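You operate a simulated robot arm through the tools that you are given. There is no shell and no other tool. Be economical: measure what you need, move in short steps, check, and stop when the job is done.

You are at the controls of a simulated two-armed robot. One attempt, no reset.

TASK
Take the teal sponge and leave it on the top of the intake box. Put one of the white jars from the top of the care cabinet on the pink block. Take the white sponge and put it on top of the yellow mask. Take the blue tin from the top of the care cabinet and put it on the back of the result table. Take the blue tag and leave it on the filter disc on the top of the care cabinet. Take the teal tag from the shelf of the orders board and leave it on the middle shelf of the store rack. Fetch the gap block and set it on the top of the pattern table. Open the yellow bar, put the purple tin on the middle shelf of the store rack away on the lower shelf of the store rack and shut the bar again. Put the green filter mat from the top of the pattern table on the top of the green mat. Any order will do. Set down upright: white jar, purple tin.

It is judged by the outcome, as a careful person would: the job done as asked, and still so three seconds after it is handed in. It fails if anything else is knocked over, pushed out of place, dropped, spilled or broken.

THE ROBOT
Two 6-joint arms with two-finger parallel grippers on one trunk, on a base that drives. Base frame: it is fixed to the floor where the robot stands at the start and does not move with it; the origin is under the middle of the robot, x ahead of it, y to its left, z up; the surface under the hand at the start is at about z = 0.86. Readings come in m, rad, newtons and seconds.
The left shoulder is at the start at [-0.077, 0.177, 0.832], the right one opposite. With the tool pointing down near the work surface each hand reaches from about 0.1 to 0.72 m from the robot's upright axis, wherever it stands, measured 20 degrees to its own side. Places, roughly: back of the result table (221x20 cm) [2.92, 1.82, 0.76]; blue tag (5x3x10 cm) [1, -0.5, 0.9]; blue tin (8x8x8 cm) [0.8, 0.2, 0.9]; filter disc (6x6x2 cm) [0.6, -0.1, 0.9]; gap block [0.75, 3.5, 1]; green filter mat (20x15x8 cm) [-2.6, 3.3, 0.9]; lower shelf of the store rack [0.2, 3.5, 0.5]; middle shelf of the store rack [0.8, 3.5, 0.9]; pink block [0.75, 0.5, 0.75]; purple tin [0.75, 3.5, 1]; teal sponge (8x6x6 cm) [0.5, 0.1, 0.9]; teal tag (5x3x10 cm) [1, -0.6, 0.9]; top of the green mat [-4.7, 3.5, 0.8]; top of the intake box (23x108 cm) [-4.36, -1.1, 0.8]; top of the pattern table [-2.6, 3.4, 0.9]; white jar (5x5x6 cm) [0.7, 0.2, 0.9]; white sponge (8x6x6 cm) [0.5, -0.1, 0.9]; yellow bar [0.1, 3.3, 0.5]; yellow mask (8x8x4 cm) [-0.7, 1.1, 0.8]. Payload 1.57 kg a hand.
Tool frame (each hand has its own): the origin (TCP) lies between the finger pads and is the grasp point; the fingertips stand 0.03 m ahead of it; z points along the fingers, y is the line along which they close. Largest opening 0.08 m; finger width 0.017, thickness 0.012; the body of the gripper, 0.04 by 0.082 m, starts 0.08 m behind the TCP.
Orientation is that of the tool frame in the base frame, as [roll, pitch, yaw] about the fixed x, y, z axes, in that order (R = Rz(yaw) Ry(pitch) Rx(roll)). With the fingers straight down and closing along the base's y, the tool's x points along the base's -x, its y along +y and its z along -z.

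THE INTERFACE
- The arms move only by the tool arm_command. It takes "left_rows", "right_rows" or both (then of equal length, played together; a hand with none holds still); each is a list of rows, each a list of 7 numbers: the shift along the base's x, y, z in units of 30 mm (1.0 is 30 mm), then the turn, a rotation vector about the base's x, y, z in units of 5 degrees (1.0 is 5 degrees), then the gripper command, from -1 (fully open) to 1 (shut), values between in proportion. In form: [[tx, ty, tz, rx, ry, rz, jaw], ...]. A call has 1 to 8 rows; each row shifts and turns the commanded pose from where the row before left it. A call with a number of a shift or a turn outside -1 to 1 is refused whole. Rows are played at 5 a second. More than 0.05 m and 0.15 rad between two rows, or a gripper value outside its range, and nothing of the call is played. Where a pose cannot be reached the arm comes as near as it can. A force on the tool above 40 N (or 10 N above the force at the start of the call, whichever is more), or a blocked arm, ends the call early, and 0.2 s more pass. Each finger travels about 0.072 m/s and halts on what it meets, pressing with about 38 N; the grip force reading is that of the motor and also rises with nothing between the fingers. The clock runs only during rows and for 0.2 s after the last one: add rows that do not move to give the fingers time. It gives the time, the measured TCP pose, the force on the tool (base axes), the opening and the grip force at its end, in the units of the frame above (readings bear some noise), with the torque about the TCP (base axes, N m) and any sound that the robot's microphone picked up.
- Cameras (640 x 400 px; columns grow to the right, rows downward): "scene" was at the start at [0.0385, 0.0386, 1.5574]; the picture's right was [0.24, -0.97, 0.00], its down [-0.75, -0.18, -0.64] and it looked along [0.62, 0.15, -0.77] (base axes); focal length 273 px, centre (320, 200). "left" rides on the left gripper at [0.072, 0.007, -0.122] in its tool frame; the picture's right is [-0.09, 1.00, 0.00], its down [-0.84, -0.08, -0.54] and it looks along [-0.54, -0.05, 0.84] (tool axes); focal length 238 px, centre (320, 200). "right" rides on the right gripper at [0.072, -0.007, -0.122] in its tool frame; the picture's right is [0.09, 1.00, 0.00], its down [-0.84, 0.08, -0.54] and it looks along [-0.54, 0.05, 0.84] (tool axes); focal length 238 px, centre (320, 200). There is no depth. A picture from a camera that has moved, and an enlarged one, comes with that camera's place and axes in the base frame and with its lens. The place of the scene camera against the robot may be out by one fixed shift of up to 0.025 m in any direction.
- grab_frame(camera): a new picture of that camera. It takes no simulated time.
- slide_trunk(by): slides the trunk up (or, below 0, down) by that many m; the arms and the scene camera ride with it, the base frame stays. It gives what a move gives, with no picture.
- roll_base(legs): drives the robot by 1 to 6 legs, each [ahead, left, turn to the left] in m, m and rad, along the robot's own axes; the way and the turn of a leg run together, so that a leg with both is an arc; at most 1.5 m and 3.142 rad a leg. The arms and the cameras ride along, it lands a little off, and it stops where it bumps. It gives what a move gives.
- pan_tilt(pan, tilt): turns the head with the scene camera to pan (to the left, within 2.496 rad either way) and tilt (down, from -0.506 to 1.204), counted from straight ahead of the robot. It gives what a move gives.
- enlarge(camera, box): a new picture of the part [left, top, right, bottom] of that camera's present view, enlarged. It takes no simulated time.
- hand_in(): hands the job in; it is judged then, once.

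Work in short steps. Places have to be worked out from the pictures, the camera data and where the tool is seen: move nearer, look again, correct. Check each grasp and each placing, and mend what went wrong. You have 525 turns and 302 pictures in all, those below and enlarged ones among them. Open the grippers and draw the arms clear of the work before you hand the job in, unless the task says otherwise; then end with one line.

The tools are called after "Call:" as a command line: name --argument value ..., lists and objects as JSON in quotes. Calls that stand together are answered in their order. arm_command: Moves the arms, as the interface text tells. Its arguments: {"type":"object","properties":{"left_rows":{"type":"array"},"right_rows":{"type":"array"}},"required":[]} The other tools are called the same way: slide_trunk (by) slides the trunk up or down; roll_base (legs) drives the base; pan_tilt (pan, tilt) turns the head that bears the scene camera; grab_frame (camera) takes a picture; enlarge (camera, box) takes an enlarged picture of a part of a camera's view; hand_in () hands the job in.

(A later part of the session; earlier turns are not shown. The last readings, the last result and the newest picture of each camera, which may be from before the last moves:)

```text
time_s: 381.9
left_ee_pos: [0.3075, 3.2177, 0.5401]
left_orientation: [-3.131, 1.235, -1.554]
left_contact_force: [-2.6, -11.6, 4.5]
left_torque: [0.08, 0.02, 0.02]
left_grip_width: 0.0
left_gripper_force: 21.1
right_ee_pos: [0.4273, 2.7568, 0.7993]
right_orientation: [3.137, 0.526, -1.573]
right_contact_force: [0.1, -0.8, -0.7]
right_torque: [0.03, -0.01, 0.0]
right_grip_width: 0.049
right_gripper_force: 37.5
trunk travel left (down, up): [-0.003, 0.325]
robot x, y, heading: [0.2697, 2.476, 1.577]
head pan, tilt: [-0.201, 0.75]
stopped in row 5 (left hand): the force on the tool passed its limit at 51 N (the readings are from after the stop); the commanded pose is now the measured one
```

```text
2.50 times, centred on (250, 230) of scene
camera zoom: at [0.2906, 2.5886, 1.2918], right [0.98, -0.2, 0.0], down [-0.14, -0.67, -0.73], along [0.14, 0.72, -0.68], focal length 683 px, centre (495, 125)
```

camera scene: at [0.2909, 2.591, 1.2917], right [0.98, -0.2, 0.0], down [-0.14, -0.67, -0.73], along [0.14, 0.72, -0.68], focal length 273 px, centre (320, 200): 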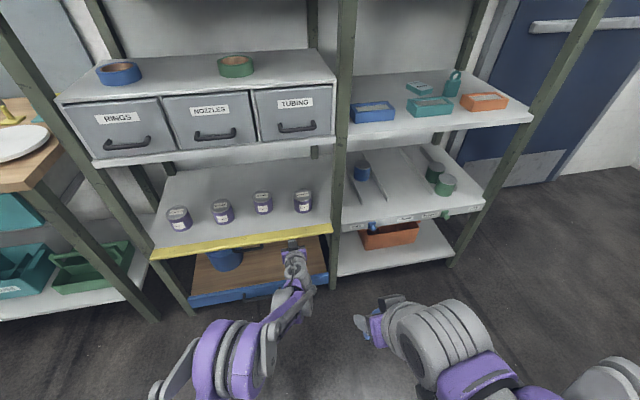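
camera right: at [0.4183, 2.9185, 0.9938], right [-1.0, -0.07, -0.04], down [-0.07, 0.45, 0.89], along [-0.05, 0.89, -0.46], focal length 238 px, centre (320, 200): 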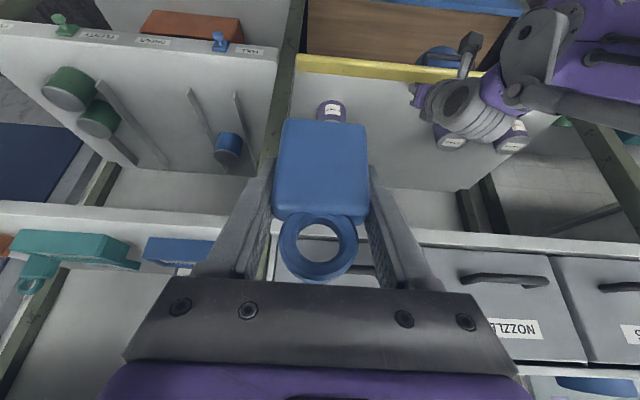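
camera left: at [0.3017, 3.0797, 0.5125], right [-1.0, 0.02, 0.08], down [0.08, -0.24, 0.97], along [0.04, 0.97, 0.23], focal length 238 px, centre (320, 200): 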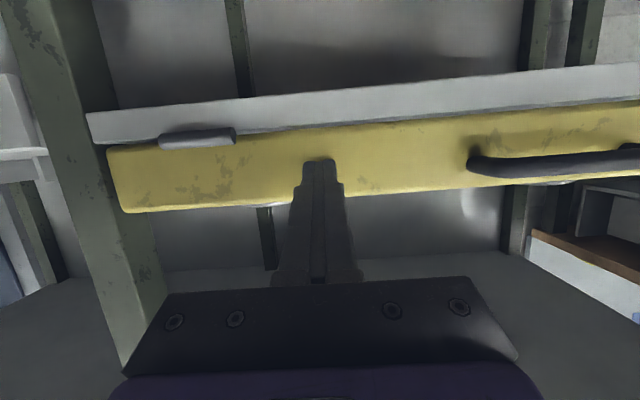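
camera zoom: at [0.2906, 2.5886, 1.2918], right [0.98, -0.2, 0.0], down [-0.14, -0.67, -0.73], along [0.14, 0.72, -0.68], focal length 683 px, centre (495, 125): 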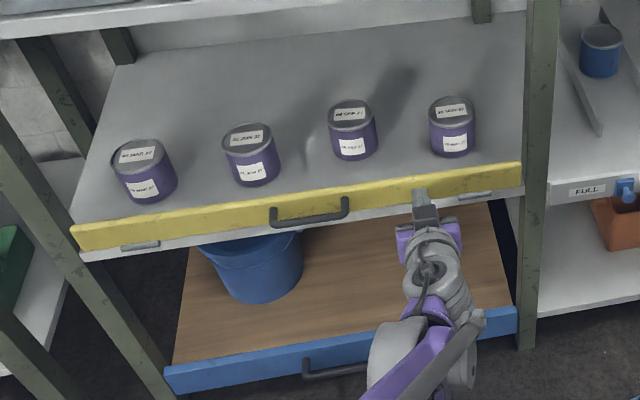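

Bar shut with the tin behind it. Withdraw, restore tilt and trunk height, and check.

Call:
arm_command --left_rows '[[0, -1, 0, 0, 0, 0, 1], [0, -1, 0, 0, 0, 0, 1], [0, -1, 0, -1, 0, 0, 0], [0, -1, 0.5, -1, 0, 0, -0.6], [0, -1, 0.5, -1, 0, 0, -0.6], [0, -1, 1, -1, 0, 0, -0.6], [0, 0, 1, -1, 0, 0, -0.6], [0, 0, 1, -1, 0, 0, -0.6]]'

Call:
slide_trunk --by 0.125

Call:
arm_command --left_rows '[[0, 0, 1, -1, 0, 0, -0.6], [0, 0, 1, -1, 0, 0, -0.6], [0, 0, 1, 0, 0, 0, -0.6], [0, 0, 1, 0, 0, 0, -0.6], [0, 0, 1, 0, 0, 0, -0.6], [0, 0, 1, 0, 0, 0, -0.6]]'

Call:
pan_tilt --pan -0.2 --tilt 0.65

Call:
grab_frame --camera "scene"

```text
time_s: 383.7
left_ee_pos: [0.3082, 3.0383, 0.6604]
left_orientation: [3.141, 0.711, -1.564]
left_contact_force: [-0.5, 0.4, 0.0]
left_torque: [0.02, -0.01, 0.03]
left_grip_width: 0.0639
left_gripper_force: 0.0
right_ee_pos: [0.427, 2.7595, 0.7984]
right_orientation: [3.14, 0.526, -1.572]
right_contact_force: [-1.0, 0.3, -0.7]
right_torque: [0.0, -0.03, 0.0]
right_grip_width: 0.049
right_gripper_force: 37.7
trunk travel left (down, up): [-0.003, 0.325]
robot x, y, heading: [0.2693, 2.4785, 1.569]
head pan, tilt: [-0.201, 0.75]
```

```text
time_s: 385.3
left_ee_pos: [0.3091, 3.0385, 0.7843]
left_orientation: [3.14, 0.709, -1.563]
left_contact_force: [0.0, 0.0, 0.0]
left_torque: [0.0, 0.0, -0.01]
left_grip_width: 0.064
left_gripper_force: 0.0
right_ee_pos: [0.4273, 2.7595, 0.9229]
right_orientation: [3.139, 0.525, -1.572]
right_contact_force: [-0.7, -0.4, -1.5]
right_torque: [-0.01, -0.02, -0.01]
right_grip_width: 0.049
right_gripper_force: 38.5
trunk travel left (down, up): [-0.128, 0.2]
robot x, y, heading: [0.2696, 2.4757, 1.575]
head pan, tilt: [-0.201, 0.75]
```

```text
time_s: 386.7
left_ee_pos: [0.3088, 3.038, 0.9633]
left_orientation: [3.139, 0.536, -1.564]
left_contact_force: [0.6, 1.0, -0.5]
left_torque: [-0.04, 0.0, -0.03]
left_grip_width: 0.0638
left_gripper_force: 0.0
right_ee_pos: [0.4274, 2.7595, 0.9256]
right_orientation: [3.138, 0.525, -1.57]
right_contact_force: [-0.2, 0.5, -1.1]
right_torque: [0.01, 0.01, -0.06]
right_grip_width: 0.0492
right_gripper_force: 37.9
trunk travel left (down, up): [-0.128, 0.2]
robot x, y, heading: [0.2693, 2.4803, 1.571]
head pan, tilt: [-0.201, 0.75]
```

```text
time_s: 387.3
left_ee_pos: [0.3105, 3.0385, 0.963]
left_orientation: [3.139, 0.535, -1.563]
left_contact_force: [-0.3, 0.0, 1.2]
left_torque: [-0.02, -0.01, -0.01]
left_grip_width: 0.0641
left_gripper_force: 0.1
right_ee_pos: [0.4277, 2.759, 0.925]
right_orientation: [3.138, 0.526, -1.571]
right_contact_force: [-0.2, -0.8, -0.5]
right_torque: [-0.01, -0.01, 0.0]
right_grip_width: 0.0492
right_gripper_force: 37.9
trunk travel left (down, up): [-0.128, 0.2]
robot x, y, heading: [0.2689, 2.4784, 1.574]
head pan, tilt: [-0.201, 0.649]
```

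```text
141 pictures are left
camera scene: at [0.2917, 2.5568, 1.4283], right [0.98, -0.2, 0.0], down [-0.12, -0.59, -0.8], along [0.16, 0.78, -0.6], focal length 273 px, centre (320, 200)
```

scene: 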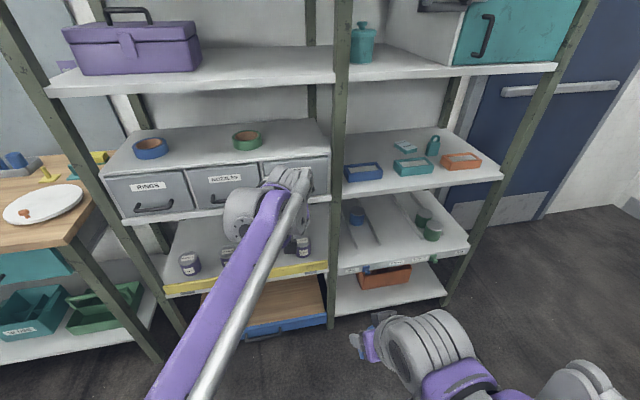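

Bar stays shut. Now to the gap block: drive right and forward.

Call:
roll_base --legs '[[0, -0.55, 0], [0.28, 0, 0]]'

Call:
grab_frame --camera "left"

```text
time_s: 394.3
left_ee_pos: [0.8624, 3.3174, 0.9623]
left_orientation: [3.142, 0.536, -1.562]
left_contact_force: [0.2, -0.7, -0.2]
left_torque: [-0.01, -0.03, -0.01]
left_grip_width: 0.0642
left_gripper_force: 0.2
right_ee_pos: [0.9831, 3.0385, 0.9239]
right_orientation: [3.138, 0.525, -1.568]
right_contact_force: [0.5, 1.0, -1.5]
right_torque: [-0.01, -0.01, 0.0]
right_grip_width: 0.0492
right_gripper_force: 38.1
trunk travel left (down, up): [-0.128, 0.2]
robot x, y, heading: [0.8227, 2.7567, 1.576]
head pan, tilt: [-0.201, 0.649]
```

```text
140 pictures are left
camera left: at [0.856, 3.1948, 1.0313], right [-1.0, 0.07, 0.05], down [0.07, 0.44, 0.89], along [0.04, 0.89, -0.45], focal length 238 px, centre (320, 200)
```

left: 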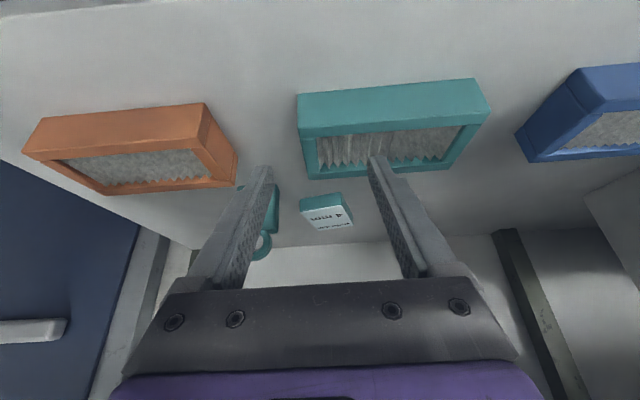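

Call:
roll_base --legs '[[0.08, 0, 0]]'

Call:
grab_frame --camera "left"

```text
time_s: 395.3
left_ee_pos: [0.8623, 3.3979, 0.963]
left_orientation: [3.139, 0.536, -1.56]
left_contact_force: [-0.4, 1.0, -0.4]
left_torque: [0.0, 0.0, 0.01]
left_grip_width: 0.0638
left_gripper_force: 0.0
right_ee_pos: [0.9814, 3.1191, 0.923]
right_orientation: [3.138, 0.525, -1.568]
right_contact_force: [0.3, 0.1, 0.3]
right_torque: [-0.03, -0.03, -0.02]
right_grip_width: 0.049
right_gripper_force: 38.1
trunk travel left (down, up): [-0.128, 0.2]
robot x, y, heading: [0.8246, 2.8363, 1.578]
head pan, tilt: [-0.201, 0.649]
```

```text
139 pictures are left
camera left: at [0.8553, 3.2751, 1.0313], right [-1.0, 0.07, 0.05], down [0.07, 0.44, 0.89], along [0.04, 0.89, -0.45], focal length 238 px, centre (320, 200)
```

left: 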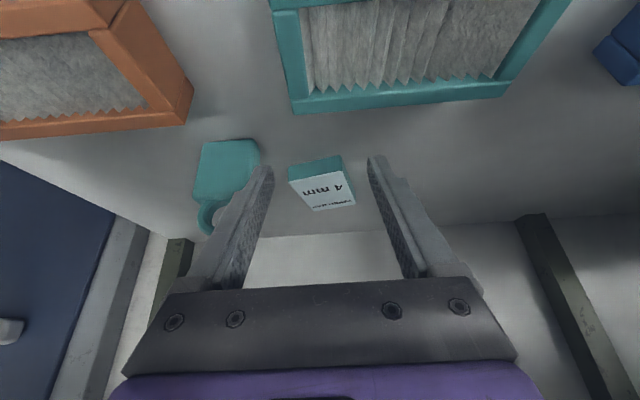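

Gap block ≈(.860,3.534), 5.8 cm wide, 2 cm high, yawed ~10°. Rotate the hand 10°, advance above it, then come down along the tool axis.

Call:
arm_command --left_rows '[[0, 0.8, -0.1, 0, 0, 1, -0.8], [0, 0.8, -0.1, 0, 0, 1, -0.8], [0, 0.8, -0.1, 0, 0, 0, -0.8], [0, 0.8, 0, 0, 0, 0, -0.8]]'

Call:
grab_frame --camera "left"

```text
time_s: 396.3
left_ee_pos: [0.8617, 3.4928, 0.955]
left_orientation: [3.138, 0.535, -1.387]
left_contact_force: [0.0, -0.7, 1.0]
left_torque: [-0.02, 0.01, 0.03]
left_grip_width: 0.0719
left_gripper_force: 0.0
right_ee_pos: [0.982, 3.1193, 0.9228]
right_orientation: [3.137, 0.525, -1.568]
right_contact_force: [0.1, -0.1, -0.5]
right_torque: [0.0, -0.03, -0.01]
right_grip_width: 0.0491
right_gripper_force: 37.2
trunk travel left (down, up): [-0.128, 0.2]
robot x, y, heading: [0.822, 2.8371, 1.58]
head pan, tilt: [-0.201, 0.649]
```

```text
138 pictures are left
camera left: at [0.8767, 3.3719, 1.0225], right [-0.99, -0.11, 0.05], down [0.0, 0.45, 0.89], along [-0.12, 0.89, -0.45], focal length 238 px, centre (320, 200)
```

left: 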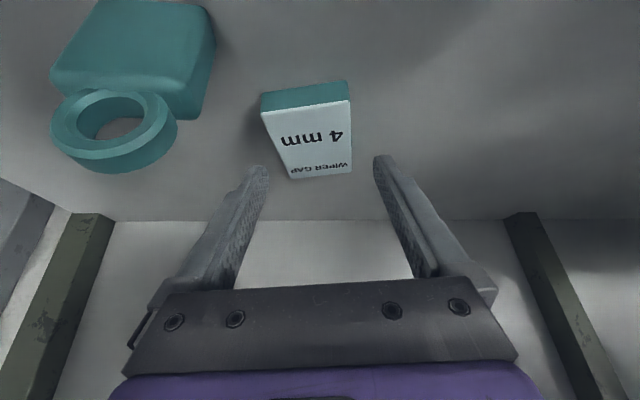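

Call:
arm_command --left_rows '[[0.05, 0.25, -0.5, 0, 0, 0, -0.8], [0.05, 0.2, -0.5, 0, 0, 0, -0.8], [0, 0.2, -0.5, 0, 0, 0, -0.8], [0, 0, -0.15, 0, 0, 0, -0.8]]'

Call:
grab_frame --camera "left"

```text
time_s: 397.4
left_ee_pos: [0.8651, 3.5122, 0.9099]
left_orientation: [-3.141, 0.547, -1.387]
left_contact_force: [0.3, -6.3, 15.5]
left_torque: [-0.11, 0.34, 0.51]
left_grip_width: 0.0717
left_gripper_force: 0.0
right_ee_pos: [0.9812, 3.1174, 0.9239]
right_orientation: [3.136, 0.526, -1.568]
right_contact_force: [-0.2, 0.1, -1.1]
right_torque: [0.03, -0.01, 0.02]
right_grip_width: 0.0488
right_gripper_force: 38.1
trunk travel left (down, up): [-0.128, 0.2]
robot x, y, heading: [0.8265, 2.8405, 1.579]
head pan, tilt: [-0.201, 0.649]
stopped in row 4 (left hand): the force on the tool passed its limit at 44 N (the readings are from after the stop); the commanded pose is now the measured one
```

```text
137 pictures are left
camera left: at [0.8792, 3.3895, 0.9768], right [-0.99, -0.1, 0.05], down [0.0, 0.44, 0.9], along [-0.11, 0.89, -0.44], focal length 238 px, centre (320, 200)
```

left: 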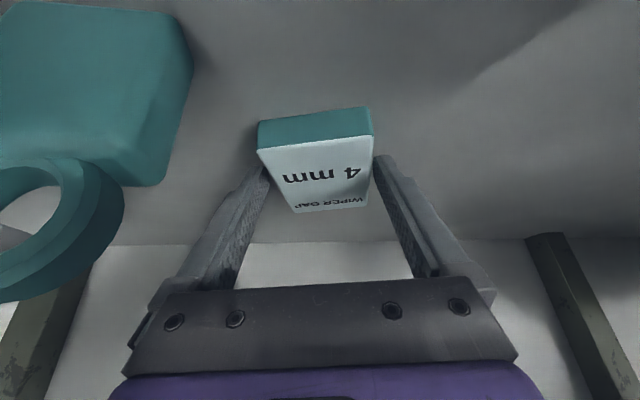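

Fingertips touch the shelf beside the block. Ease up 1–2 mm and close.

Call:
arm_command --left_rows '[[0, 0, 0.07, 0, 0, 0, -0.8], [0, 0, 0, 0, 0, 0, 1], [0, 0, 0, 0, 0, 0, 1], [0, 0, 0, 0, 0, 0, 1]]'

Call:
arm_command --left_rows '[[0, 0, 0.4, 0, 0, 0, 1], [0, 0, 0.6, 0, 0, 0, 1], [0, 0, 0.6, 0, 0, 0, 1], [0, -0.3, 0.2, 0, 0, 0, 1], [-0.3, -1, 0, 0, 0, 0, 1], [-0.3, -1, 0, 0, 0, 0, 1], [0, -1, 0, 0, 0, 0, 1], [0, -1, 0, 0, 0, 0, 1]]'

Call:
grab_frame --camera "left"

```text
time_s: 398.4
left_ee_pos: [0.8638, 3.5132, 0.9102]
left_orientation: [-3.141, 0.545, -1.388]
left_contact_force: [-1.3, 0.3, 2.7]
left_torque: [0.1, 0.15, 0.02]
left_grip_width: 0.0592
left_gripper_force: 37.8
right_ee_pos: [0.9806, 3.1186, 0.9225]
right_orientation: [3.14, 0.526, -1.567]
right_contact_force: [0.1, -0.2, -0.7]
right_torque: [0.06, 0.02, -0.02]
right_grip_width: 0.0492
right_gripper_force: 38.1
trunk travel left (down, up): [-0.128, 0.2]
robot x, y, heading: [0.8245, 2.8388, 1.577]
head pan, tilt: [-0.201, 0.649]
```

```text
time_s: 400.2
left_ee_pos: [0.8752, 3.4503, 0.982]
left_orientation: [3.141, 0.544, -1.388]
left_contact_force: [-0.5, 0.0, -0.6]
left_torque: [-0.01, -0.01, -0.02]
left_grip_width: 0.0593
left_gripper_force: 38.4
left hand out of reach, approached as far as the arm can: row 3, 6, 7, 8
right_ee_pos: [0.9813, 3.1183, 0.9246]
right_orientation: [3.137, 0.524, -1.568]
right_contact_force: [-0.4, -0.5, 1.0]
right_torque: [0.0, 0.01, 0.01]
right_grip_width: 0.0492
right_gripper_force: 38.4
trunk travel left (down, up): [-0.128, 0.2]
robot x, y, heading: [0.8268, 2.8387, 1.579]
head pan, tilt: [-0.201, 0.649]
```

```text
136 pictures are left
camera left: at [0.8905, 3.3276, 1.049], right [-0.99, -0.1, 0.05], down [0.0, 0.44, 0.9], along [-0.11, 0.89, -0.44], focal length 238 px, centre (320, 200)
```

left: 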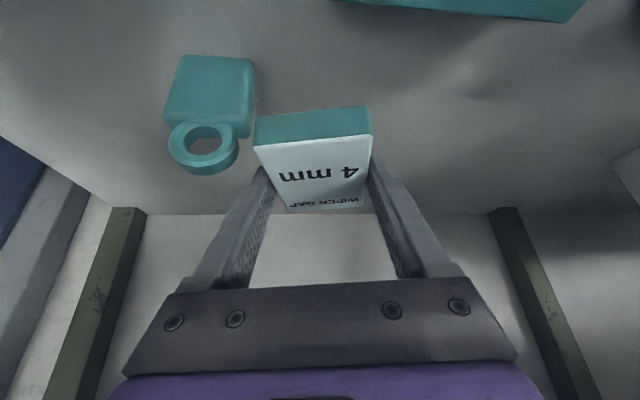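

Block held. The arm is near its reach limit close beside the teal tag, so I move by the base: a few cm left, then straight back.

Call:
roll_base --legs '[[0, 0.04, 0], [-0.35, 0, 0]]'

Call:
grab_frame --camera "scene"

```text
time_s: 403.1
left_ee_pos: [0.8392, 3.1015, 0.9817]
left_orientation: [3.141, 0.544, -1.394]
left_contact_force: [-0.1, 0.4, -1.1]
left_torque: [0.01, -0.04, 0.01]
left_grip_width: 0.059
left_gripper_force: 38.0
right_ee_pos: [0.9427, 2.7688, 0.9236]
right_orientation: [3.138, 0.526, -1.571]
right_contact_force: [0.0, -0.1, -0.9]
right_torque: [-0.02, 0.02, -0.03]
right_grip_width: 0.0492
right_gripper_force: 37.7
trunk travel left (down, up): [-0.128, 0.2]
robot x, y, heading: [0.7848, 2.4911, 1.57]
head pan, tilt: [-0.201, 0.649]
```

```text
135 pictures are left
camera scene: at [0.8071, 2.5667, 1.4284], right [0.98, -0.2, 0.0], down [-0.12, -0.59, -0.8], along [0.16, 0.78, -0.6], focal length 273 px, centre (320, 200)
```

scene: 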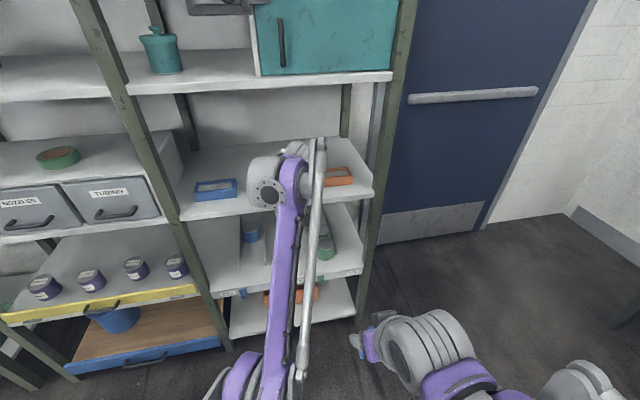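

Call:
arm_command --left_rows '[[0, -1, 0, 0, 0, 0, 1], [0, -1, 0, 0, 0, 0, 1], [0, -1, 0, 0, 0, 0, 1], [0, -1, 0.5, 0, 0, 0, 1], [0, -1, 0.5, 0, 0, -0.5, 1], [0, -1, 0.5, 0, 0, -0.5, 1], [0, -1, 0.5, 0, 0, -0.5, 1], [0, -1, 0.5, 0, 0, -0.5, 1]]'

Call:
grab_frame --camera "scene"

```text
time_s: 404.9
left_ee_pos: [0.9082, 2.982, 1.1246]
left_orientation: [3.14, 0.544, -1.568]
left_contact_force: [0.2, -0.9, -0.7]
left_torque: [0.02, 0.02, -0.02]
left_grip_width: 0.0592
left_gripper_force: 38.0
left hand out of reach, approached as far as the arm can: row 1, 2, 3, 4, 5, 6, 7, 8
right_ee_pos: [0.9436, 2.7686, 0.9235]
right_orientation: [3.137, 0.528, -1.571]
right_contact_force: [-0.3, -0.3, -0.2]
right_torque: [-0.02, 0.01, -0.02]
right_grip_width: 0.0491
right_gripper_force: 37.9
trunk travel left (down, up): [-0.128, 0.2]
robot x, y, heading: [0.7827, 2.4907, 1.572]
head pan, tilt: [-0.201, 0.649]
```

```text
134 pictures are left
camera scene: at [0.807, 2.5665, 1.4284], right [0.98, -0.2, 0.0], down [-0.12, -0.59, -0.8], along [0.16, 0.78, -0.6], focal length 273 px, centre (320, 200)
```

scene: 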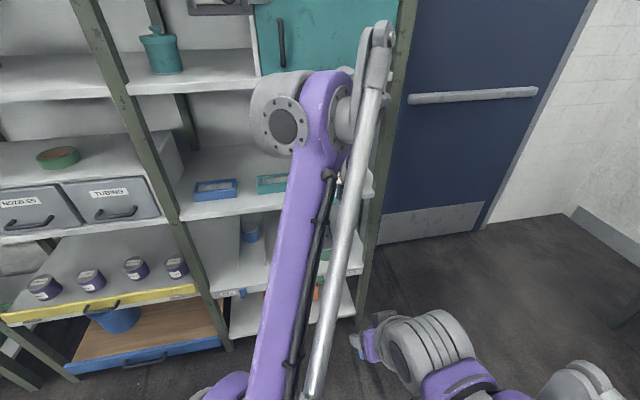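

The left elbow flipped down again; I undo it as before: raise while tilting forward, then pull back.

Call:
arm_command --left_rows '[[-0.3, 0, 1, 1, 0, 0, 1], [-0.3, 0, 1, 1, 0, 0, 1], [-0.3, 0, 1, 1, 0, 0, 1], [-0.3, 0, 1, 1, 0, 0, 1], [-0.3, 0, 1, 1, 0, 0, 1], [-0.3, 0, 1, 1, 0, 0, 1], [-0.3, 0, 1, 0, 0, 0, 1], [-0.3, 0, 1, 0, 0, 0, 1]]'

Call:
arm_command --left_rows '[[-0.3, -1, 0.3, 0, 0, 0, 1], [-0.3, -1, 0.3, 0, 0, 0, 1], [-0.3, -1, 0.3, 0, 0, 0, 1], [-0.3, -1, 0.3, 0, 0, 0, 1], [-0.3, -1, 0, 0, 0, 0, 1], [-0.3, -1, 0, 0, 0, 0, 1]]'

Call:
grab_frame --camera "scene"

```text
time_s: 406.7
left_ee_pos: [0.8217, 2.9565, 1.2987]
left_orientation: [-3.139, 1.07, -1.564]
left_contact_force: [-0.1, -0.1, -0.9]
left_torque: [-0.01, 0.0, 0.03]
left_grip_width: 0.059
left_gripper_force: 38.2
left hand out of reach, approached as far as the arm can: row 3, 4, 5, 6, 7, 8
right_ee_pos: [0.9425, 2.7688, 0.9238]
right_orientation: [3.139, 0.526, -1.572]
right_contact_force: [-0.1, -0.4, -0.9]
right_torque: [0.03, -0.01, 0.0]
right_grip_width: 0.0492
right_gripper_force: 38.3
trunk travel left (down, up): [-0.128, 0.2]
robot x, y, heading: [0.7849, 2.4903, 1.567]
head pan, tilt: [-0.201, 0.649]
```

```text
time_s: 408.3
left_ee_pos: [0.744, 2.7913, 1.3222]
left_orientation: [3.099, 1.063, -1.5]
left_contact_force: [0.1, -0.1, -0.8]
left_torque: [0.0, 0.01, 0.01]
left_grip_width: 0.0587
left_gripper_force: 37.8
left hand out of reach, approached as far as the arm can: row 4
right_ee_pos: [0.9444, 2.7694, 0.9222]
right_orientation: [3.14, 0.524, -1.57]
right_contact_force: [0.3, -0.2, -0.4]
right_torque: [-0.01, 0.02, 0.05]
right_grip_width: 0.049
right_gripper_force: 38.0
trunk travel left (down, up): [-0.128, 0.2]
robot x, y, heading: [0.7875, 2.4895, 1.573]
head pan, tilt: [-0.201, 0.649]
stopped in row 6 (left hand): the arm was blocked; the commanded pose is now the measured one
```

```text
133 pictures are left
camera scene: at [0.7442, 2.5579, 1.4328], right [0.85, 0.52, 0.0], down [0.29, -0.48, -0.83], along [-0.43, 0.7, -0.56], focal length 273 px, centre (320, 200)
```

scene: 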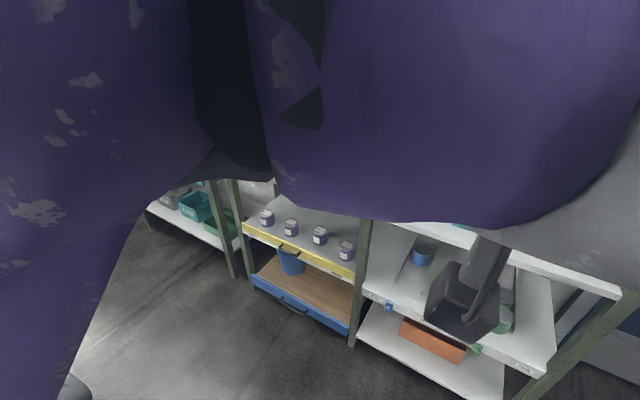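

The elbow has swung against the head. I move the hand to the left/forward to get it clear.

Call:
arm_command --left_rows '[[-1, 0.3, 0, 0, 0, 0, 1], [-1, 0.3, 0, 0, 0, 0, 1], [-1, 0.2, 0, 0, 0, 0, 1], [-1, 0, 0, 0, 0, 0, 1], [-1, 0, -0.3, 0, 0, 0, 1], [-1, 0, -0.3, 0, 0, 0, 1], [-1, 0, -0.3, 0, 0, 0, 1]]'

Call:
pan_tilt --pan 0.0 --tilt 0.6

Call:
grab_frame --camera "scene"

```text
time_s: 409.9
left_ee_pos: [0.5384, 2.8147, 1.2681]
left_orientation: [3.066, 1.051, -1.531]
left_contact_force: [2.9, 1.5, 0.0]
left_torque: [-0.15, 0.0, 0.16]
left_grip_width: 0.0587
left_gripper_force: 37.8
left hand out of reach, approached as far as the arm can: row 2, 3, 4
right_ee_pos: [0.9431, 2.7687, 0.9228]
right_orientation: [3.138, 0.525, -1.572]
right_contact_force: [-0.1, 0.6, -0.3]
right_torque: [0.0, -0.03, -0.05]
right_grip_width: 0.0492
right_gripper_force: 37.4
trunk travel left (down, up): [-0.128, 0.2]
robot x, y, heading: [0.7873, 2.4908, 1.573]
head pan, tilt: [-0.201, 0.649]
```

```text
time_s: 410.6
left_ee_pos: [0.5377, 2.8153, 1.2682]
left_orientation: [3.059, 1.047, -1.54]
left_contact_force: [0.2, 0.2, -1.0]
left_torque: [0.04, 0.0, -0.02]
left_grip_width: 0.059
left_gripper_force: 37.7
right_ee_pos: [0.9441, 2.7687, 0.9238]
right_orientation: [3.138, 0.524, -1.571]
right_contact_force: [-0.4, -0.2, -0.5]
right_torque: [0.03, -0.03, 0.0]
right_grip_width: 0.049
right_gripper_force: 37.7
trunk travel left (down, up): [-0.128, 0.2]
robot x, y, heading: [0.7835, 2.4876, 1.574]
head pan, tilt: [0.0, 0.6]
```

```text
132 pictures are left
camera scene: at [0.7799, 2.5687, 1.4292], right [0.99, 0.11, 0.0], down [0.07, -0.59, -0.8], along [-0.09, 0.8, -0.6], focal length 273 px, centre (320, 200)
```

scene: 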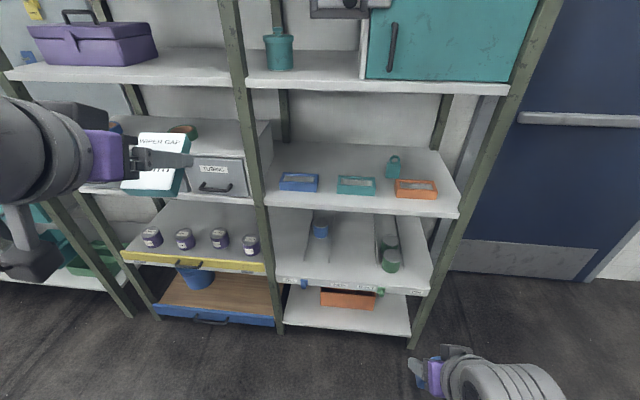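

Recovered. Bring the left hand to a normal carrying pose and raise the trunk.

Call:
arm_command --left_rows '[[0, 0.3, -1, -1, 0, 0, 1], [0, 0.3, -1, -1, 0, 0, 1], [0, 0.3, -1, -1, 0, 0, 1], [0, 0.3, -1, -1, 0, 0, 1], [0, 0.2, -1, -1, 0, 0, 1], [0, 0, -1, -1, 0, 0, 1], [0, 0, -1, 0, 0, 0, 1], [0, 0, -1, 0, 0, 0, 1]]'

Call:
roll_base --legs '[[-0.15, 0, 0]]'

Call:
slide_trunk --by 0.2

Call:
grab_frame --camera "scene"

```text
time_s: 412.4
left_ee_pos: [0.5431, 2.8578, 1.0295]
left_orientation: [3.065, 0.54, -1.532]
left_contact_force: [-0.1, 0.2, -0.6]
left_torque: [0.0, 0.01, 0.01]
left_grip_width: 0.0591
left_gripper_force: 38.5
right_ee_pos: [0.9439, 2.769, 0.922]
right_orientation: [3.137, 0.526, -1.572]
right_contact_force: [0.7, 0.0, 0.5]
right_torque: [0.0, -0.01, 0.03]
right_grip_width: 0.0492
right_gripper_force: 37.7
trunk travel left (down, up): [-0.128, 0.2]
robot x, y, heading: [0.7842, 2.4875, 1.568]
head pan, tilt: [0.0, 0.6]
```

```text
time_s: 413.8
left_ee_pos: [0.5426, 2.7095, 1.0302]
left_orientation: [3.064, 0.541, -1.534]
left_contact_force: [-0.9, -0.4, -0.4]
left_torque: [0.0, -0.02, 0.0]
left_grip_width: 0.059
left_gripper_force: 38.3
right_ee_pos: [0.9432, 2.62, 0.9236]
right_orientation: [3.138, 0.529, -1.573]
right_contact_force: [0.1, -0.1, -0.1]
right_torque: [0.0, -0.04, -0.01]
right_grip_width: 0.049
right_gripper_force: 37.6
trunk travel left (down, up): [-0.128, 0.2]
robot x, y, heading: [0.7851, 2.3417, 1.57]
head pan, tilt: [0.0, 0.6]
```

```text
time_s: 416.0
left_ee_pos: [0.5425, 2.7086, 1.2296]
left_orientation: [3.064, 0.541, -1.532]
left_contact_force: [0.9, -0.3, -1.8]
left_torque: [-0.02, 0.02, 0.0]
left_grip_width: 0.059
left_gripper_force: 38.1
right_ee_pos: [0.9436, 2.6189, 1.1243]
right_orientation: [3.138, 0.523, -1.572]
right_contact_force: [0.1, -0.5, -0.8]
right_torque: [0.01, -0.02, -0.01]
right_grip_width: 0.0493
right_gripper_force: 38.3
trunk travel left (down, up): [-0.328, 0.0]
robot x, y, heading: [0.7831, 2.3376, 1.567]
head pan, tilt: [0.0, 0.6]
```

```text
131 pictures are left
camera scene: at [0.7897, 2.4049, 1.636], right [1.0, 0.0, 0.0], down [0.0, -0.56, -0.83], along [0.0, 0.83, -0.56], focal length 273 px, centre (320, 200)
```

scene: 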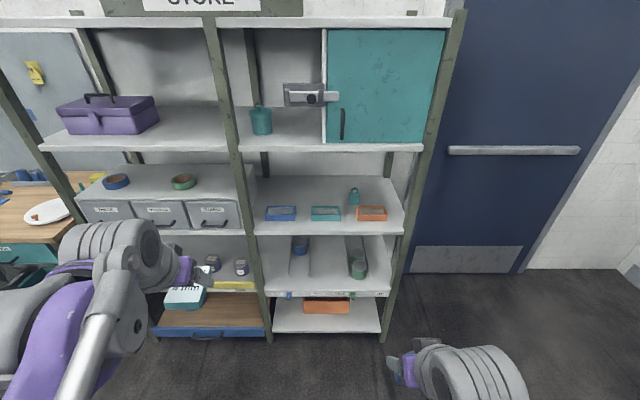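

Now drive left along the benches to the pattern table.

Call:
roll_base --legs '[[0.12, 0, 0], [0, 1.5, 0], [0, 1.0, 0]]'

Call:
pan_tilt --pan 0.4 --tilt 0.5

Call:
grab_frame --camera "scene"

```text
time_s: 438.9
left_ee_pos: [-1.9683, 2.8334, 1.2289]
left_orientation: [3.064, 0.542, -1.536]
left_contact_force: [-0.3, 0.3, 0.0]
left_torque: [-0.02, 0.02, 0.01]
left_grip_width: 0.0591
left_gripper_force: 37.9
right_ee_pos: [-1.5672, 2.7448, 1.1233]
right_orientation: [3.137, 0.524, -1.573]
right_contact_force: [-0.3, -0.3, -0.3]
right_torque: [0.02, 0.0, 0.03]
right_grip_width: 0.049
right_gripper_force: 37.8
trunk travel left (down, up): [-0.328, 0.0]
robot x, y, heading: [-1.7293, 2.4649, 1.569]
head pan, tilt: [0.0, 0.6]
```

```text
time_s: 439.8
left_ee_pos: [-1.9678, 2.8335, 1.2301]
left_orientation: [3.065, 0.541, -1.535]
left_contact_force: [-0.7, -0.1, -0.2]
left_torque: [-0.06, 0.01, 0.01]
left_grip_width: 0.059
left_gripper_force: 37.4
right_ee_pos: [-1.5669, 2.7445, 1.1222]
right_orientation: [3.137, 0.526, -1.573]
right_contact_force: [0.2, 0.6, -1.0]
right_torque: [0.0, -0.01, 0.03]
right_grip_width: 0.049
right_gripper_force: 38.2
trunk travel left (down, up): [-0.328, 0.0]
robot x, y, heading: [-1.7243, 2.4665, 1.565]
head pan, tilt: [0.4, 0.499]
```

```text
130 pictures are left
camera scene: at [-1.7565, 2.5258, 1.645], right [0.92, 0.39, 0.0], down [0.19, -0.44, -0.88], along [-0.34, 0.81, -0.48], focal length 273 px, centre (320, 200)
```

scene: 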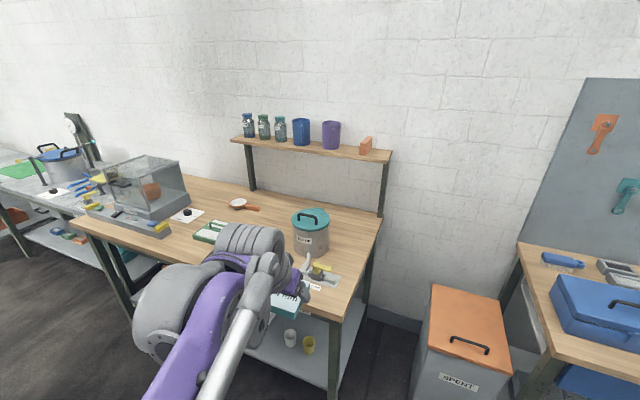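

Call:
roll_base --legs '[[0, 0.55, 0]]'

Call:
pan_tilt --pan -0.1 --tilt 0.65

Call:
grab_frame --camera "scene"

Call:
grab_frame --camera "left"

```text
time_s: 445.1
left_ee_pos: [-2.514, 2.8364, 1.2291]
left_orientation: [3.065, 0.54, -1.54]
left_contact_force: [0.2, -0.6, -0.7]
left_torque: [-0.01, -0.03, -0.02]
left_grip_width: 0.0589
left_gripper_force: 38.3
right_ee_pos: [-2.1135, 2.7462, 1.1242]
right_orientation: [3.136, 0.525, -1.579]
right_contact_force: [-0.5, -0.2, -1.3]
right_torque: [0.0, -0.04, 0.0]
right_grip_width: 0.0492
right_gripper_force: 37.8
trunk travel left (down, up): [-0.328, 0.0]
robot x, y, heading: [-2.276, 2.4618, 1.567]
head pan, tilt: [0.4, 0.499]
```

```text
time_s: 446.0
left_ee_pos: [-2.5141, 2.8369, 1.2294]
left_orientation: [3.066, 0.54, -1.538]
left_contact_force: [0.6, -0.7, -0.9]
left_torque: [0.0, -0.01, -0.02]
left_grip_width: 0.059
left_gripper_force: 37.9
right_ee_pos: [-2.1145, 2.7451, 1.1229]
right_orientation: [3.139, 0.527, -1.578]
right_contact_force: [1.0, -0.1, 0.1]
right_torque: [0.04, 0.01, -0.01]
right_grip_width: 0.0492
right_gripper_force: 38.1
trunk travel left (down, up): [-0.328, 0.0]
robot x, y, heading: [-2.2749, 2.4695, 1.567]
head pan, tilt: [-0.099, 0.649]
```

```text
129 pictures are left
camera scene: at [-2.2604, 2.5305, 1.6317], right [0.99, -0.1, 0.0], down [-0.06, -0.6, -0.8], along [0.08, 0.79, -0.6], focal length 273 px, centre (320, 200)
```

scene: 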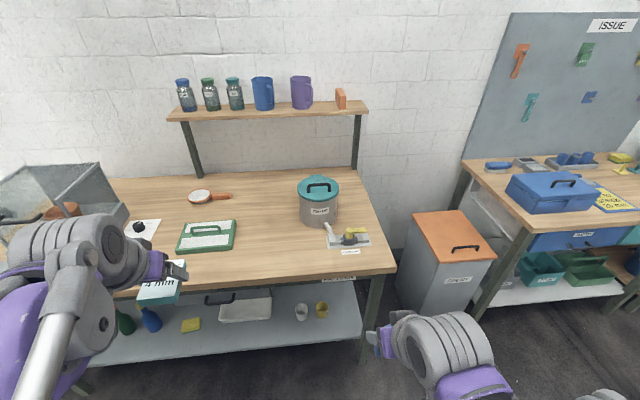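

```text
128 pictures are left
camera left: at [-2.5085, 2.7145, 1.2975], right [-0.99, 0.01, 0.11], down [0.11, 0.45, 0.89], along [-0.04, 0.9, -0.44], focal length 238 px, centre (320, 200)
```

left: 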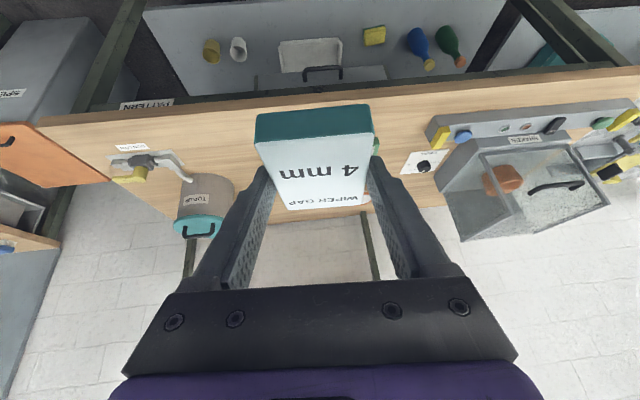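

Free spot on the table front around (-2.40,3.25). I level the tool (small roll fix), reposition the base and lower the hand.

Call:
roll_base --legs '[[0.15, -0.1, 0]]'

Call:
arm_command --left_rows '[[0, 0, -0.5, 0.03, -0.75, -0.45, 1], [0, 0, -1, 0, 0, 0, 1], [0, 0, -1, 0, 0, 0, 1], [0, 0, -1, 0, 0, 0, 1], [0, 0.5, -1, 0, 0, 0, 1], [0, 1, -1, 0, 0, 0, 1], [0, 1, -1, 0, 0, 0, 1], [0, 1, -0.5, 0, 0, 0, 1]]'

Call:
grab_frame --camera "scene"

Call:
grab_frame --camera "left"

```text
time_s: 447.5
left_ee_pos: [-2.4135, 2.9835, 1.2295]
left_orientation: [3.066, 0.54, -1.541]
left_contact_force: [0.1, 0.3, -0.6]
left_torque: [0.02, 0.0, 0.02]
left_grip_width: 0.0589
left_gripper_force: 38.0
right_ee_pos: [-2.0132, 2.8912, 1.1237]
right_orientation: [3.139, 0.526, -1.581]
right_contact_force: [0.1, -0.6, -0.1]
right_torque: [0.0, 0.01, 0.01]
right_grip_width: 0.049
right_gripper_force: 37.9
trunk travel left (down, up): [-0.328, 0.0]
robot x, y, heading: [-2.1765, 2.6134, 1.561]
head pan, tilt: [-0.099, 0.649]
```

```text
time_s: 449.3
left_ee_pos: [-2.413, 3.0892, 1.0201]
left_orientation: [3.14, 0.54, -1.539]
left_contact_force: [-0.9, -0.1, -0.3]
left_torque: [0.03, -0.04, 0.0]
left_grip_width: 0.0589
left_gripper_force: 38.1
right_ee_pos: [-2.0133, 2.8943, 1.1235]
right_orientation: [3.139, 0.527, -1.578]
right_contact_force: [-0.1, 0.1, -0.5]
right_torque: [0.0, -0.01, -0.03]
right_grip_width: 0.0492
right_gripper_force: 38.2
trunk travel left (down, up): [-0.328, 0.0]
robot x, y, heading: [-2.1762, 2.6127, 1.566]
head pan, tilt: [-0.099, 0.649]
```

```text
127 pictures are left
camera scene: at [-2.1601, 2.6789, 1.6317], right [0.99, -0.11, 0.0], down [-0.06, -0.6, -0.8], along [0.08, 0.79, -0.61], focal length 273 px, centre (320, 200)
```

scene: 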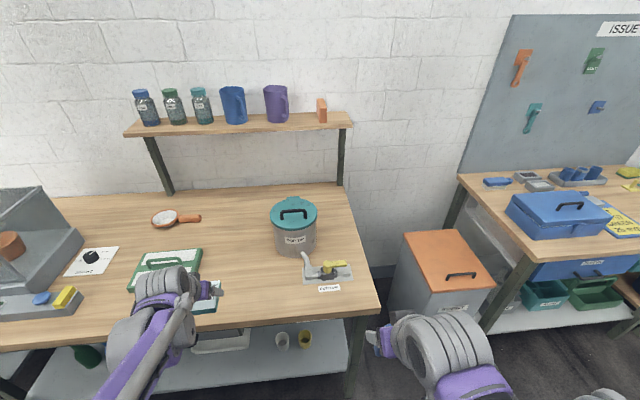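

```text
126 pictures are left
camera left: at [-2.4168, 2.9678, 1.0871], right [-1.0, 0.05, 0.05], down [0.06, 0.44, 0.9], along [0.02, 0.9, -0.44], focal length 238 px, centre (320, 200)
```

left: 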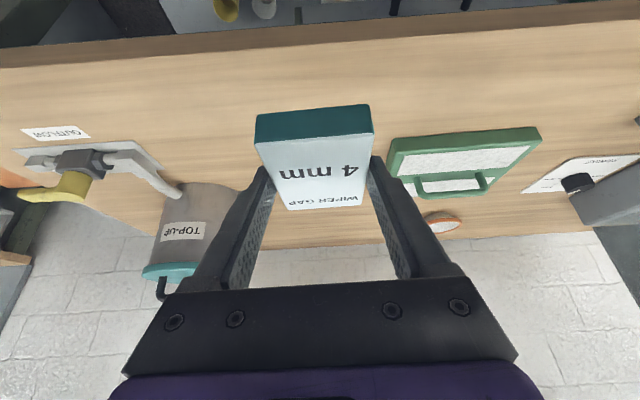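

Call:
arm_command --left_rows '[[0.3, 1, -0.3, 0, 0, 0, 1], [0.2, 1, -0.3, 0, 0, 0, 1], [0, 1, -0.5, 0, 0, 0, 1], [0, 1, -0.6, 0, 0, 0, 1], [0, 0.3, -0.6, 0, 0, 0, 1], [0, 0, -0.4, 0, 0, 0, 1]]'

Call:
arm_command --left_rows '[[0, 0, -0.15, 0, 0, 0, 1], [0, 0, -0.15, 0, 0, 0, 1], [0, 0, -0.15, 0, 0, 0, 1], [0, 0, -0.15, 0, 0, 0, 1], [0, 0, -0.15, 0, 0, 0, 1], [0, 0, -0.15, 0, 0, 0, 1], [0, 0, -0.15, 0, 0, 0, 1], [0, 0, -0.15, 0, 0, 0, 1]]'

Call:
grab_frame --camera "left"

```text
time_s: 450.7
left_ee_pos: [-2.3986, 3.2202, 0.9392]
left_orientation: [3.14, 0.542, -1.538]
left_contact_force: [-0.9, -0.7, -0.4]
left_torque: [-0.04, -0.02, 0.04]
left_grip_width: 0.0589
left_gripper_force: 38.2
right_ee_pos: [-2.0138, 2.8927, 1.1235]
right_orientation: [3.138, 0.527, -1.58]
right_contact_force: [-1.0, 1.2, -1.3]
right_torque: [0.02, 0.0, -0.02]
right_grip_width: 0.0489
right_gripper_force: 38.3
trunk travel left (down, up): [-0.328, 0.0]
robot x, y, heading: [-2.1749, 2.6168, 1.567]
head pan, tilt: [-0.099, 0.649]
```

```text
time_s: 452.5
left_ee_pos: [-2.3976, 3.2194, 0.9023]
left_orientation: [-3.142, 0.542, -1.539]
left_contact_force: [-0.1, -0.6, -0.5]
left_torque: [-0.01, -0.03, 0.0]
left_grip_width: 0.0593
left_gripper_force: 37.8
right_ee_pos: [-2.0138, 2.8922, 1.1226]
right_orientation: [3.138, 0.526, -1.578]
right_contact_force: [0.4, -0.6, -0.2]
right_torque: [-0.03, 0.0, 0.03]
right_grip_width: 0.0491
right_gripper_force: 38.2
trunk travel left (down, up): [-0.328, 0.0]
robot x, y, heading: [-2.1731, 2.6126, 1.562]
head pan, tilt: [-0.099, 0.649]
```

```text
125 pictures are left
camera left: at [-2.4022, 3.0957, 0.9699], right [-1.0, 0.05, 0.05], down [0.06, 0.44, 0.9], along [0.02, 0.9, -0.44], focal length 238 px, centre (320, 200)
```

left: 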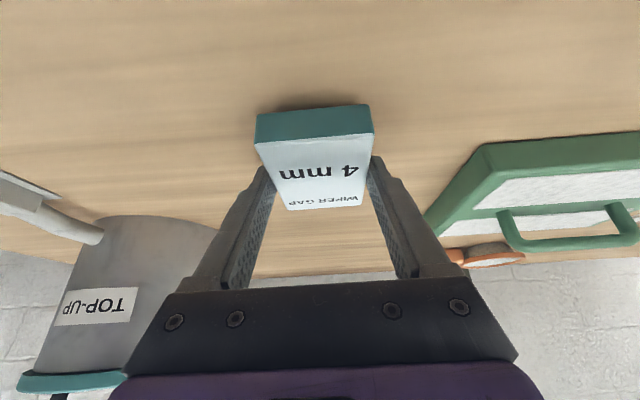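

Near the surface; continue slowly to contact.

Call:
arm_command --left_rows '[[0, 0, -0.1, 0, 0, 0, 1], [0, 0, -0.1, 0, 0, 0, 1], [0, 0, -0.1, 0, 0, 0, 1], [0, 0, -0.1, 0, 0, 0, 1], [0, 0, -0.1, 0, 0, 0, 1], [0, 0, -0.1, 0, 0, 0, 1]]'

```text
time_s: 453.9
left_ee_pos: [-2.3987, 3.2181, 0.8912]
left_orientation: [3.14, 0.553, -1.539]
left_contact_force: [0.4, -0.7, 32.2]
left_torque: [-0.49, -0.29, -0.07]
left_grip_width: 0.0588
left_gripper_force: 37.6
right_ee_pos: [-2.0125, 2.889, 1.1239]
right_orientation: [3.139, 0.529, -1.579]
right_contact_force: [0.0, -0.1, -1.1]
right_torque: [-0.03, -0.03, 0.02]
right_grip_width: 0.0494
right_gripper_force: 37.8
trunk travel left (down, up): [-0.328, 0.0]
robot x, y, heading: [-2.1764, 2.611, 1.564]
head pan, tilt: [-0.099, 0.649]
stopped in row 6 (left hand): the force on the tool passed its limit at 58 N (the readings are from after the stop); the commanded pose is now the measured one
```

Call:
arm_command --left_rows '[[0, 0, 0.1, 0, 0, 0, 0.5], [0, 0, 0, 0, 0, 0, -0.8], [0, 0, 0, 0, 0, 0, -0.8], [0, -0.2, 0.5, 0, 0, 0, -0.8], [0, -0.3, 1, 0, 0, 0, -0.8], [0, -0.3, 1, 0, 0, 0, -0.8], [0, -0.5, 1, 0, 0, 0, -1], [0, -0.5, 1, 0, 0, 0, -1]]'

Call:
grab_frame --camera "left"

```text
time_s: 455.7
left_ee_pos: [-2.3986, 3.1651, 1.0266]
left_orientation: [3.141, 0.546, -1.539]
left_contact_force: [0.4, -0.3, 0.5]
left_torque: [-0.01, -0.01, -0.01]
left_grip_width: 0.0799
left_gripper_force: 0.1
right_ee_pos: [-2.0132, 2.8922, 1.123]
right_orientation: [3.137, 0.525, -1.58]
right_contact_force: [0.7, 0.1, -0.5]
right_torque: [0.01, -0.02, 0.0]
right_grip_width: 0.0489
right_gripper_force: 38.1
trunk travel left (down, up): [-0.328, 0.0]
robot x, y, heading: [-2.1751, 2.6149, 1.566]
head pan, tilt: [-0.099, 0.649]
```

```text
124 pictures are left
camera left: at [-2.4016, 3.0409, 1.0931], right [-1.0, 0.05, 0.05], down [0.06, 0.44, 0.9], along [0.02, 0.9, -0.44], focal length 238 px, centre (320, 200)
```

left: 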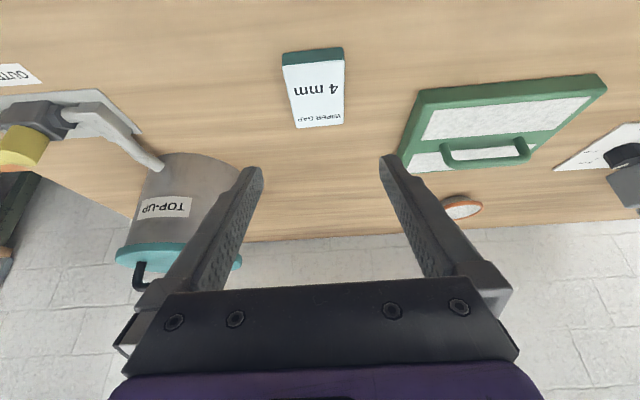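

Gap block placed. Next the green filter mat: it has a handle bar along x, so I turn the left hand vertical and yaw it −90° to straddle the bar.

Call:
roll_base --legs '[[0, 0.2, 0]]'

Call:
arm_command --left_rows '[[0, 0, 0.5, -1, 0, 0, -1], [0, 0, 0.5, -1, 0, 0, -1], [0, 0, 0.5, -1, 0, 0, -1], [0, 0, 0.5, -1, 0, 0, -1], [0, 0, 0, -1, 0, 0, -1], [0, 0, 0, -1, 0, 0, -1], [0, 0, 0, -0.25, 0, -0.5, -1], [0, 0, 0, 0, 0, -1, -1]]'

Call:
arm_command --left_rows '[[0, 0, 0, 0, 0, -1, -1], [0, 0, 0, 0, 0, -1, -1], [0, 0, 0, 0, 0, -1, -1], [0, 0, 0, 0, 0, -1, -1], [0, 0, 0, 0, 0, -1, -1], [0, 0, 0, 0, 0, -1, -1], [0, 0, 0, 0, 0, -1, -1], [0, 0, 0, 0, 0, -1, -1]]'

Call:
arm_command --left_rows '[[0, 0.2, 0, 0, 0, -1, -1], [0, 0.2, 0, 0, 0, -1, -1], [0, 0.2, 0, 0, 0, -1, -1], [0, 0.2, 0, 0, 0, -1, -1], [0, 0.2, 0, 0, 0, -1, -1], [0, 0.2, 0, 0, 0, -1, -1], [0, 0.2, 0, 0, 0, -1, -1], [0, 0.2, 0, 0, 0, -1, -1]]'

Call:
grab_frame --camera "left"

Call:
grab_frame --camera "scene"

```text
time_s: 458.1
left_ee_pos: [-2.599, 3.1678, 1.0262]
left_orientation: [3.142, 0.545, -1.542]
left_contact_force: [0.2, 0.2, -0.2]
left_torque: [0.0, 0.01, 0.0]
left_grip_width: 0.0799
left_gripper_force: 0.1
right_ee_pos: [-2.2147, 2.8932, 1.1228]
right_orientation: [3.14, 0.525, -1.582]
right_contact_force: [0.7, -0.4, -1.0]
right_torque: [0.03, -0.01, -0.01]
right_grip_width: 0.0493
right_gripper_force: 37.7
trunk travel left (down, up): [-0.328, 0.0]
robot x, y, heading: [-2.3787, 2.6172, 1.555]
head pan, tilt: [-0.099, 0.649]
```

```text
time_s: 459.9
left_ee_pos: [-2.5988, 3.168, 1.0858]
left_orientation: [3.125, 0.0, -1.677]
left_contact_force: [-0.5, 0.1, 0.0]
left_torque: [0.05, -0.02, -0.04]
left_grip_width: 0.0797
left_gripper_force: 0.0
right_ee_pos: [-2.2153, 2.8938, 1.1241]
right_orientation: [3.138, 0.525, -1.581]
right_contact_force: [0.0, -0.2, 0.1]
right_torque: [0.03, -0.02, -0.04]
right_grip_width: 0.0491
right_gripper_force: 37.9
trunk travel left (down, up): [-0.328, 0.0]
robot x, y, heading: [-2.3738, 2.6185, 1.559]
head pan, tilt: [-0.099, 0.649]
```

```text
time_s: 461.7
left_ee_pos: [-2.599, 3.1668, 1.0856]
left_orientation: [3.126, 0.002, -2.374]
left_contact_force: [-0.5, 1.2, 0.5]
left_torque: [-0.01, 0.01, 0.03]
left_grip_width: 0.0802
left_gripper_force: 0.1
right_ee_pos: [-2.215, 2.8941, 1.123]
right_orientation: [3.138, 0.526, -1.581]
right_contact_force: [0.0, -0.6, 0.0]
right_torque: [0.01, -0.01, -0.03]
right_grip_width: 0.0492
right_gripper_force: 38.4
trunk travel left (down, up): [-0.328, 0.0]
robot x, y, heading: [-2.376, 2.6147, 1.565]
head pan, tilt: [-0.099, 0.649]
```

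```text
time_s: 463.5
left_ee_pos: [-2.5983, 3.2156, 1.0851]
left_orientation: [3.126, 0.001, -3.074]
left_contact_force: [-0.4, 0.4, 0.0]
left_torque: [-0.01, -0.02, -0.02]
left_grip_width: 0.08
left_gripper_force: 0.0
right_ee_pos: [-2.2139, 2.8944, 1.1239]
right_orientation: [3.139, 0.526, -1.58]
right_contact_force: [0.1, 0.3, -1.2]
right_torque: [0.0, -0.03, 0.01]
right_grip_width: 0.0491
right_gripper_force: 38.5
trunk travel left (down, up): [-0.328, 0.0]
robot x, y, heading: [-2.3756, 2.6143, 1.56]
head pan, tilt: [-0.099, 0.649]
```

```text
123 pictures are left
camera left: at [-2.6723, 3.2173, 1.2076], right [0.02, 1.0, 0.02], down [0.84, -0.03, 0.54], along [0.54, 0.0, -0.84], focal length 238 px, centre (320, 200)
```

left: 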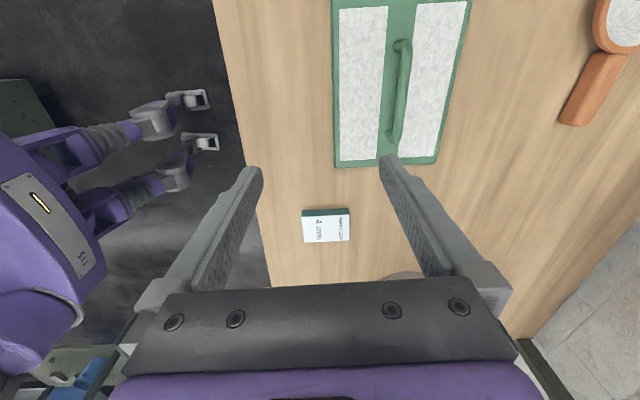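

```text
122 pictures are left
camera scene: at [-2.3618, 2.6791, 1.6317], right [0.99, -0.11, 0.0], down [-0.06, -0.6, -0.8], along [0.09, 0.79, -0.6], focal length 273 px, centre (320, 200)
```

scene: 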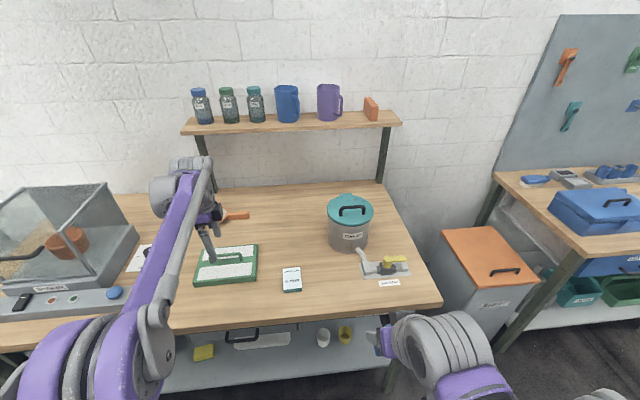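

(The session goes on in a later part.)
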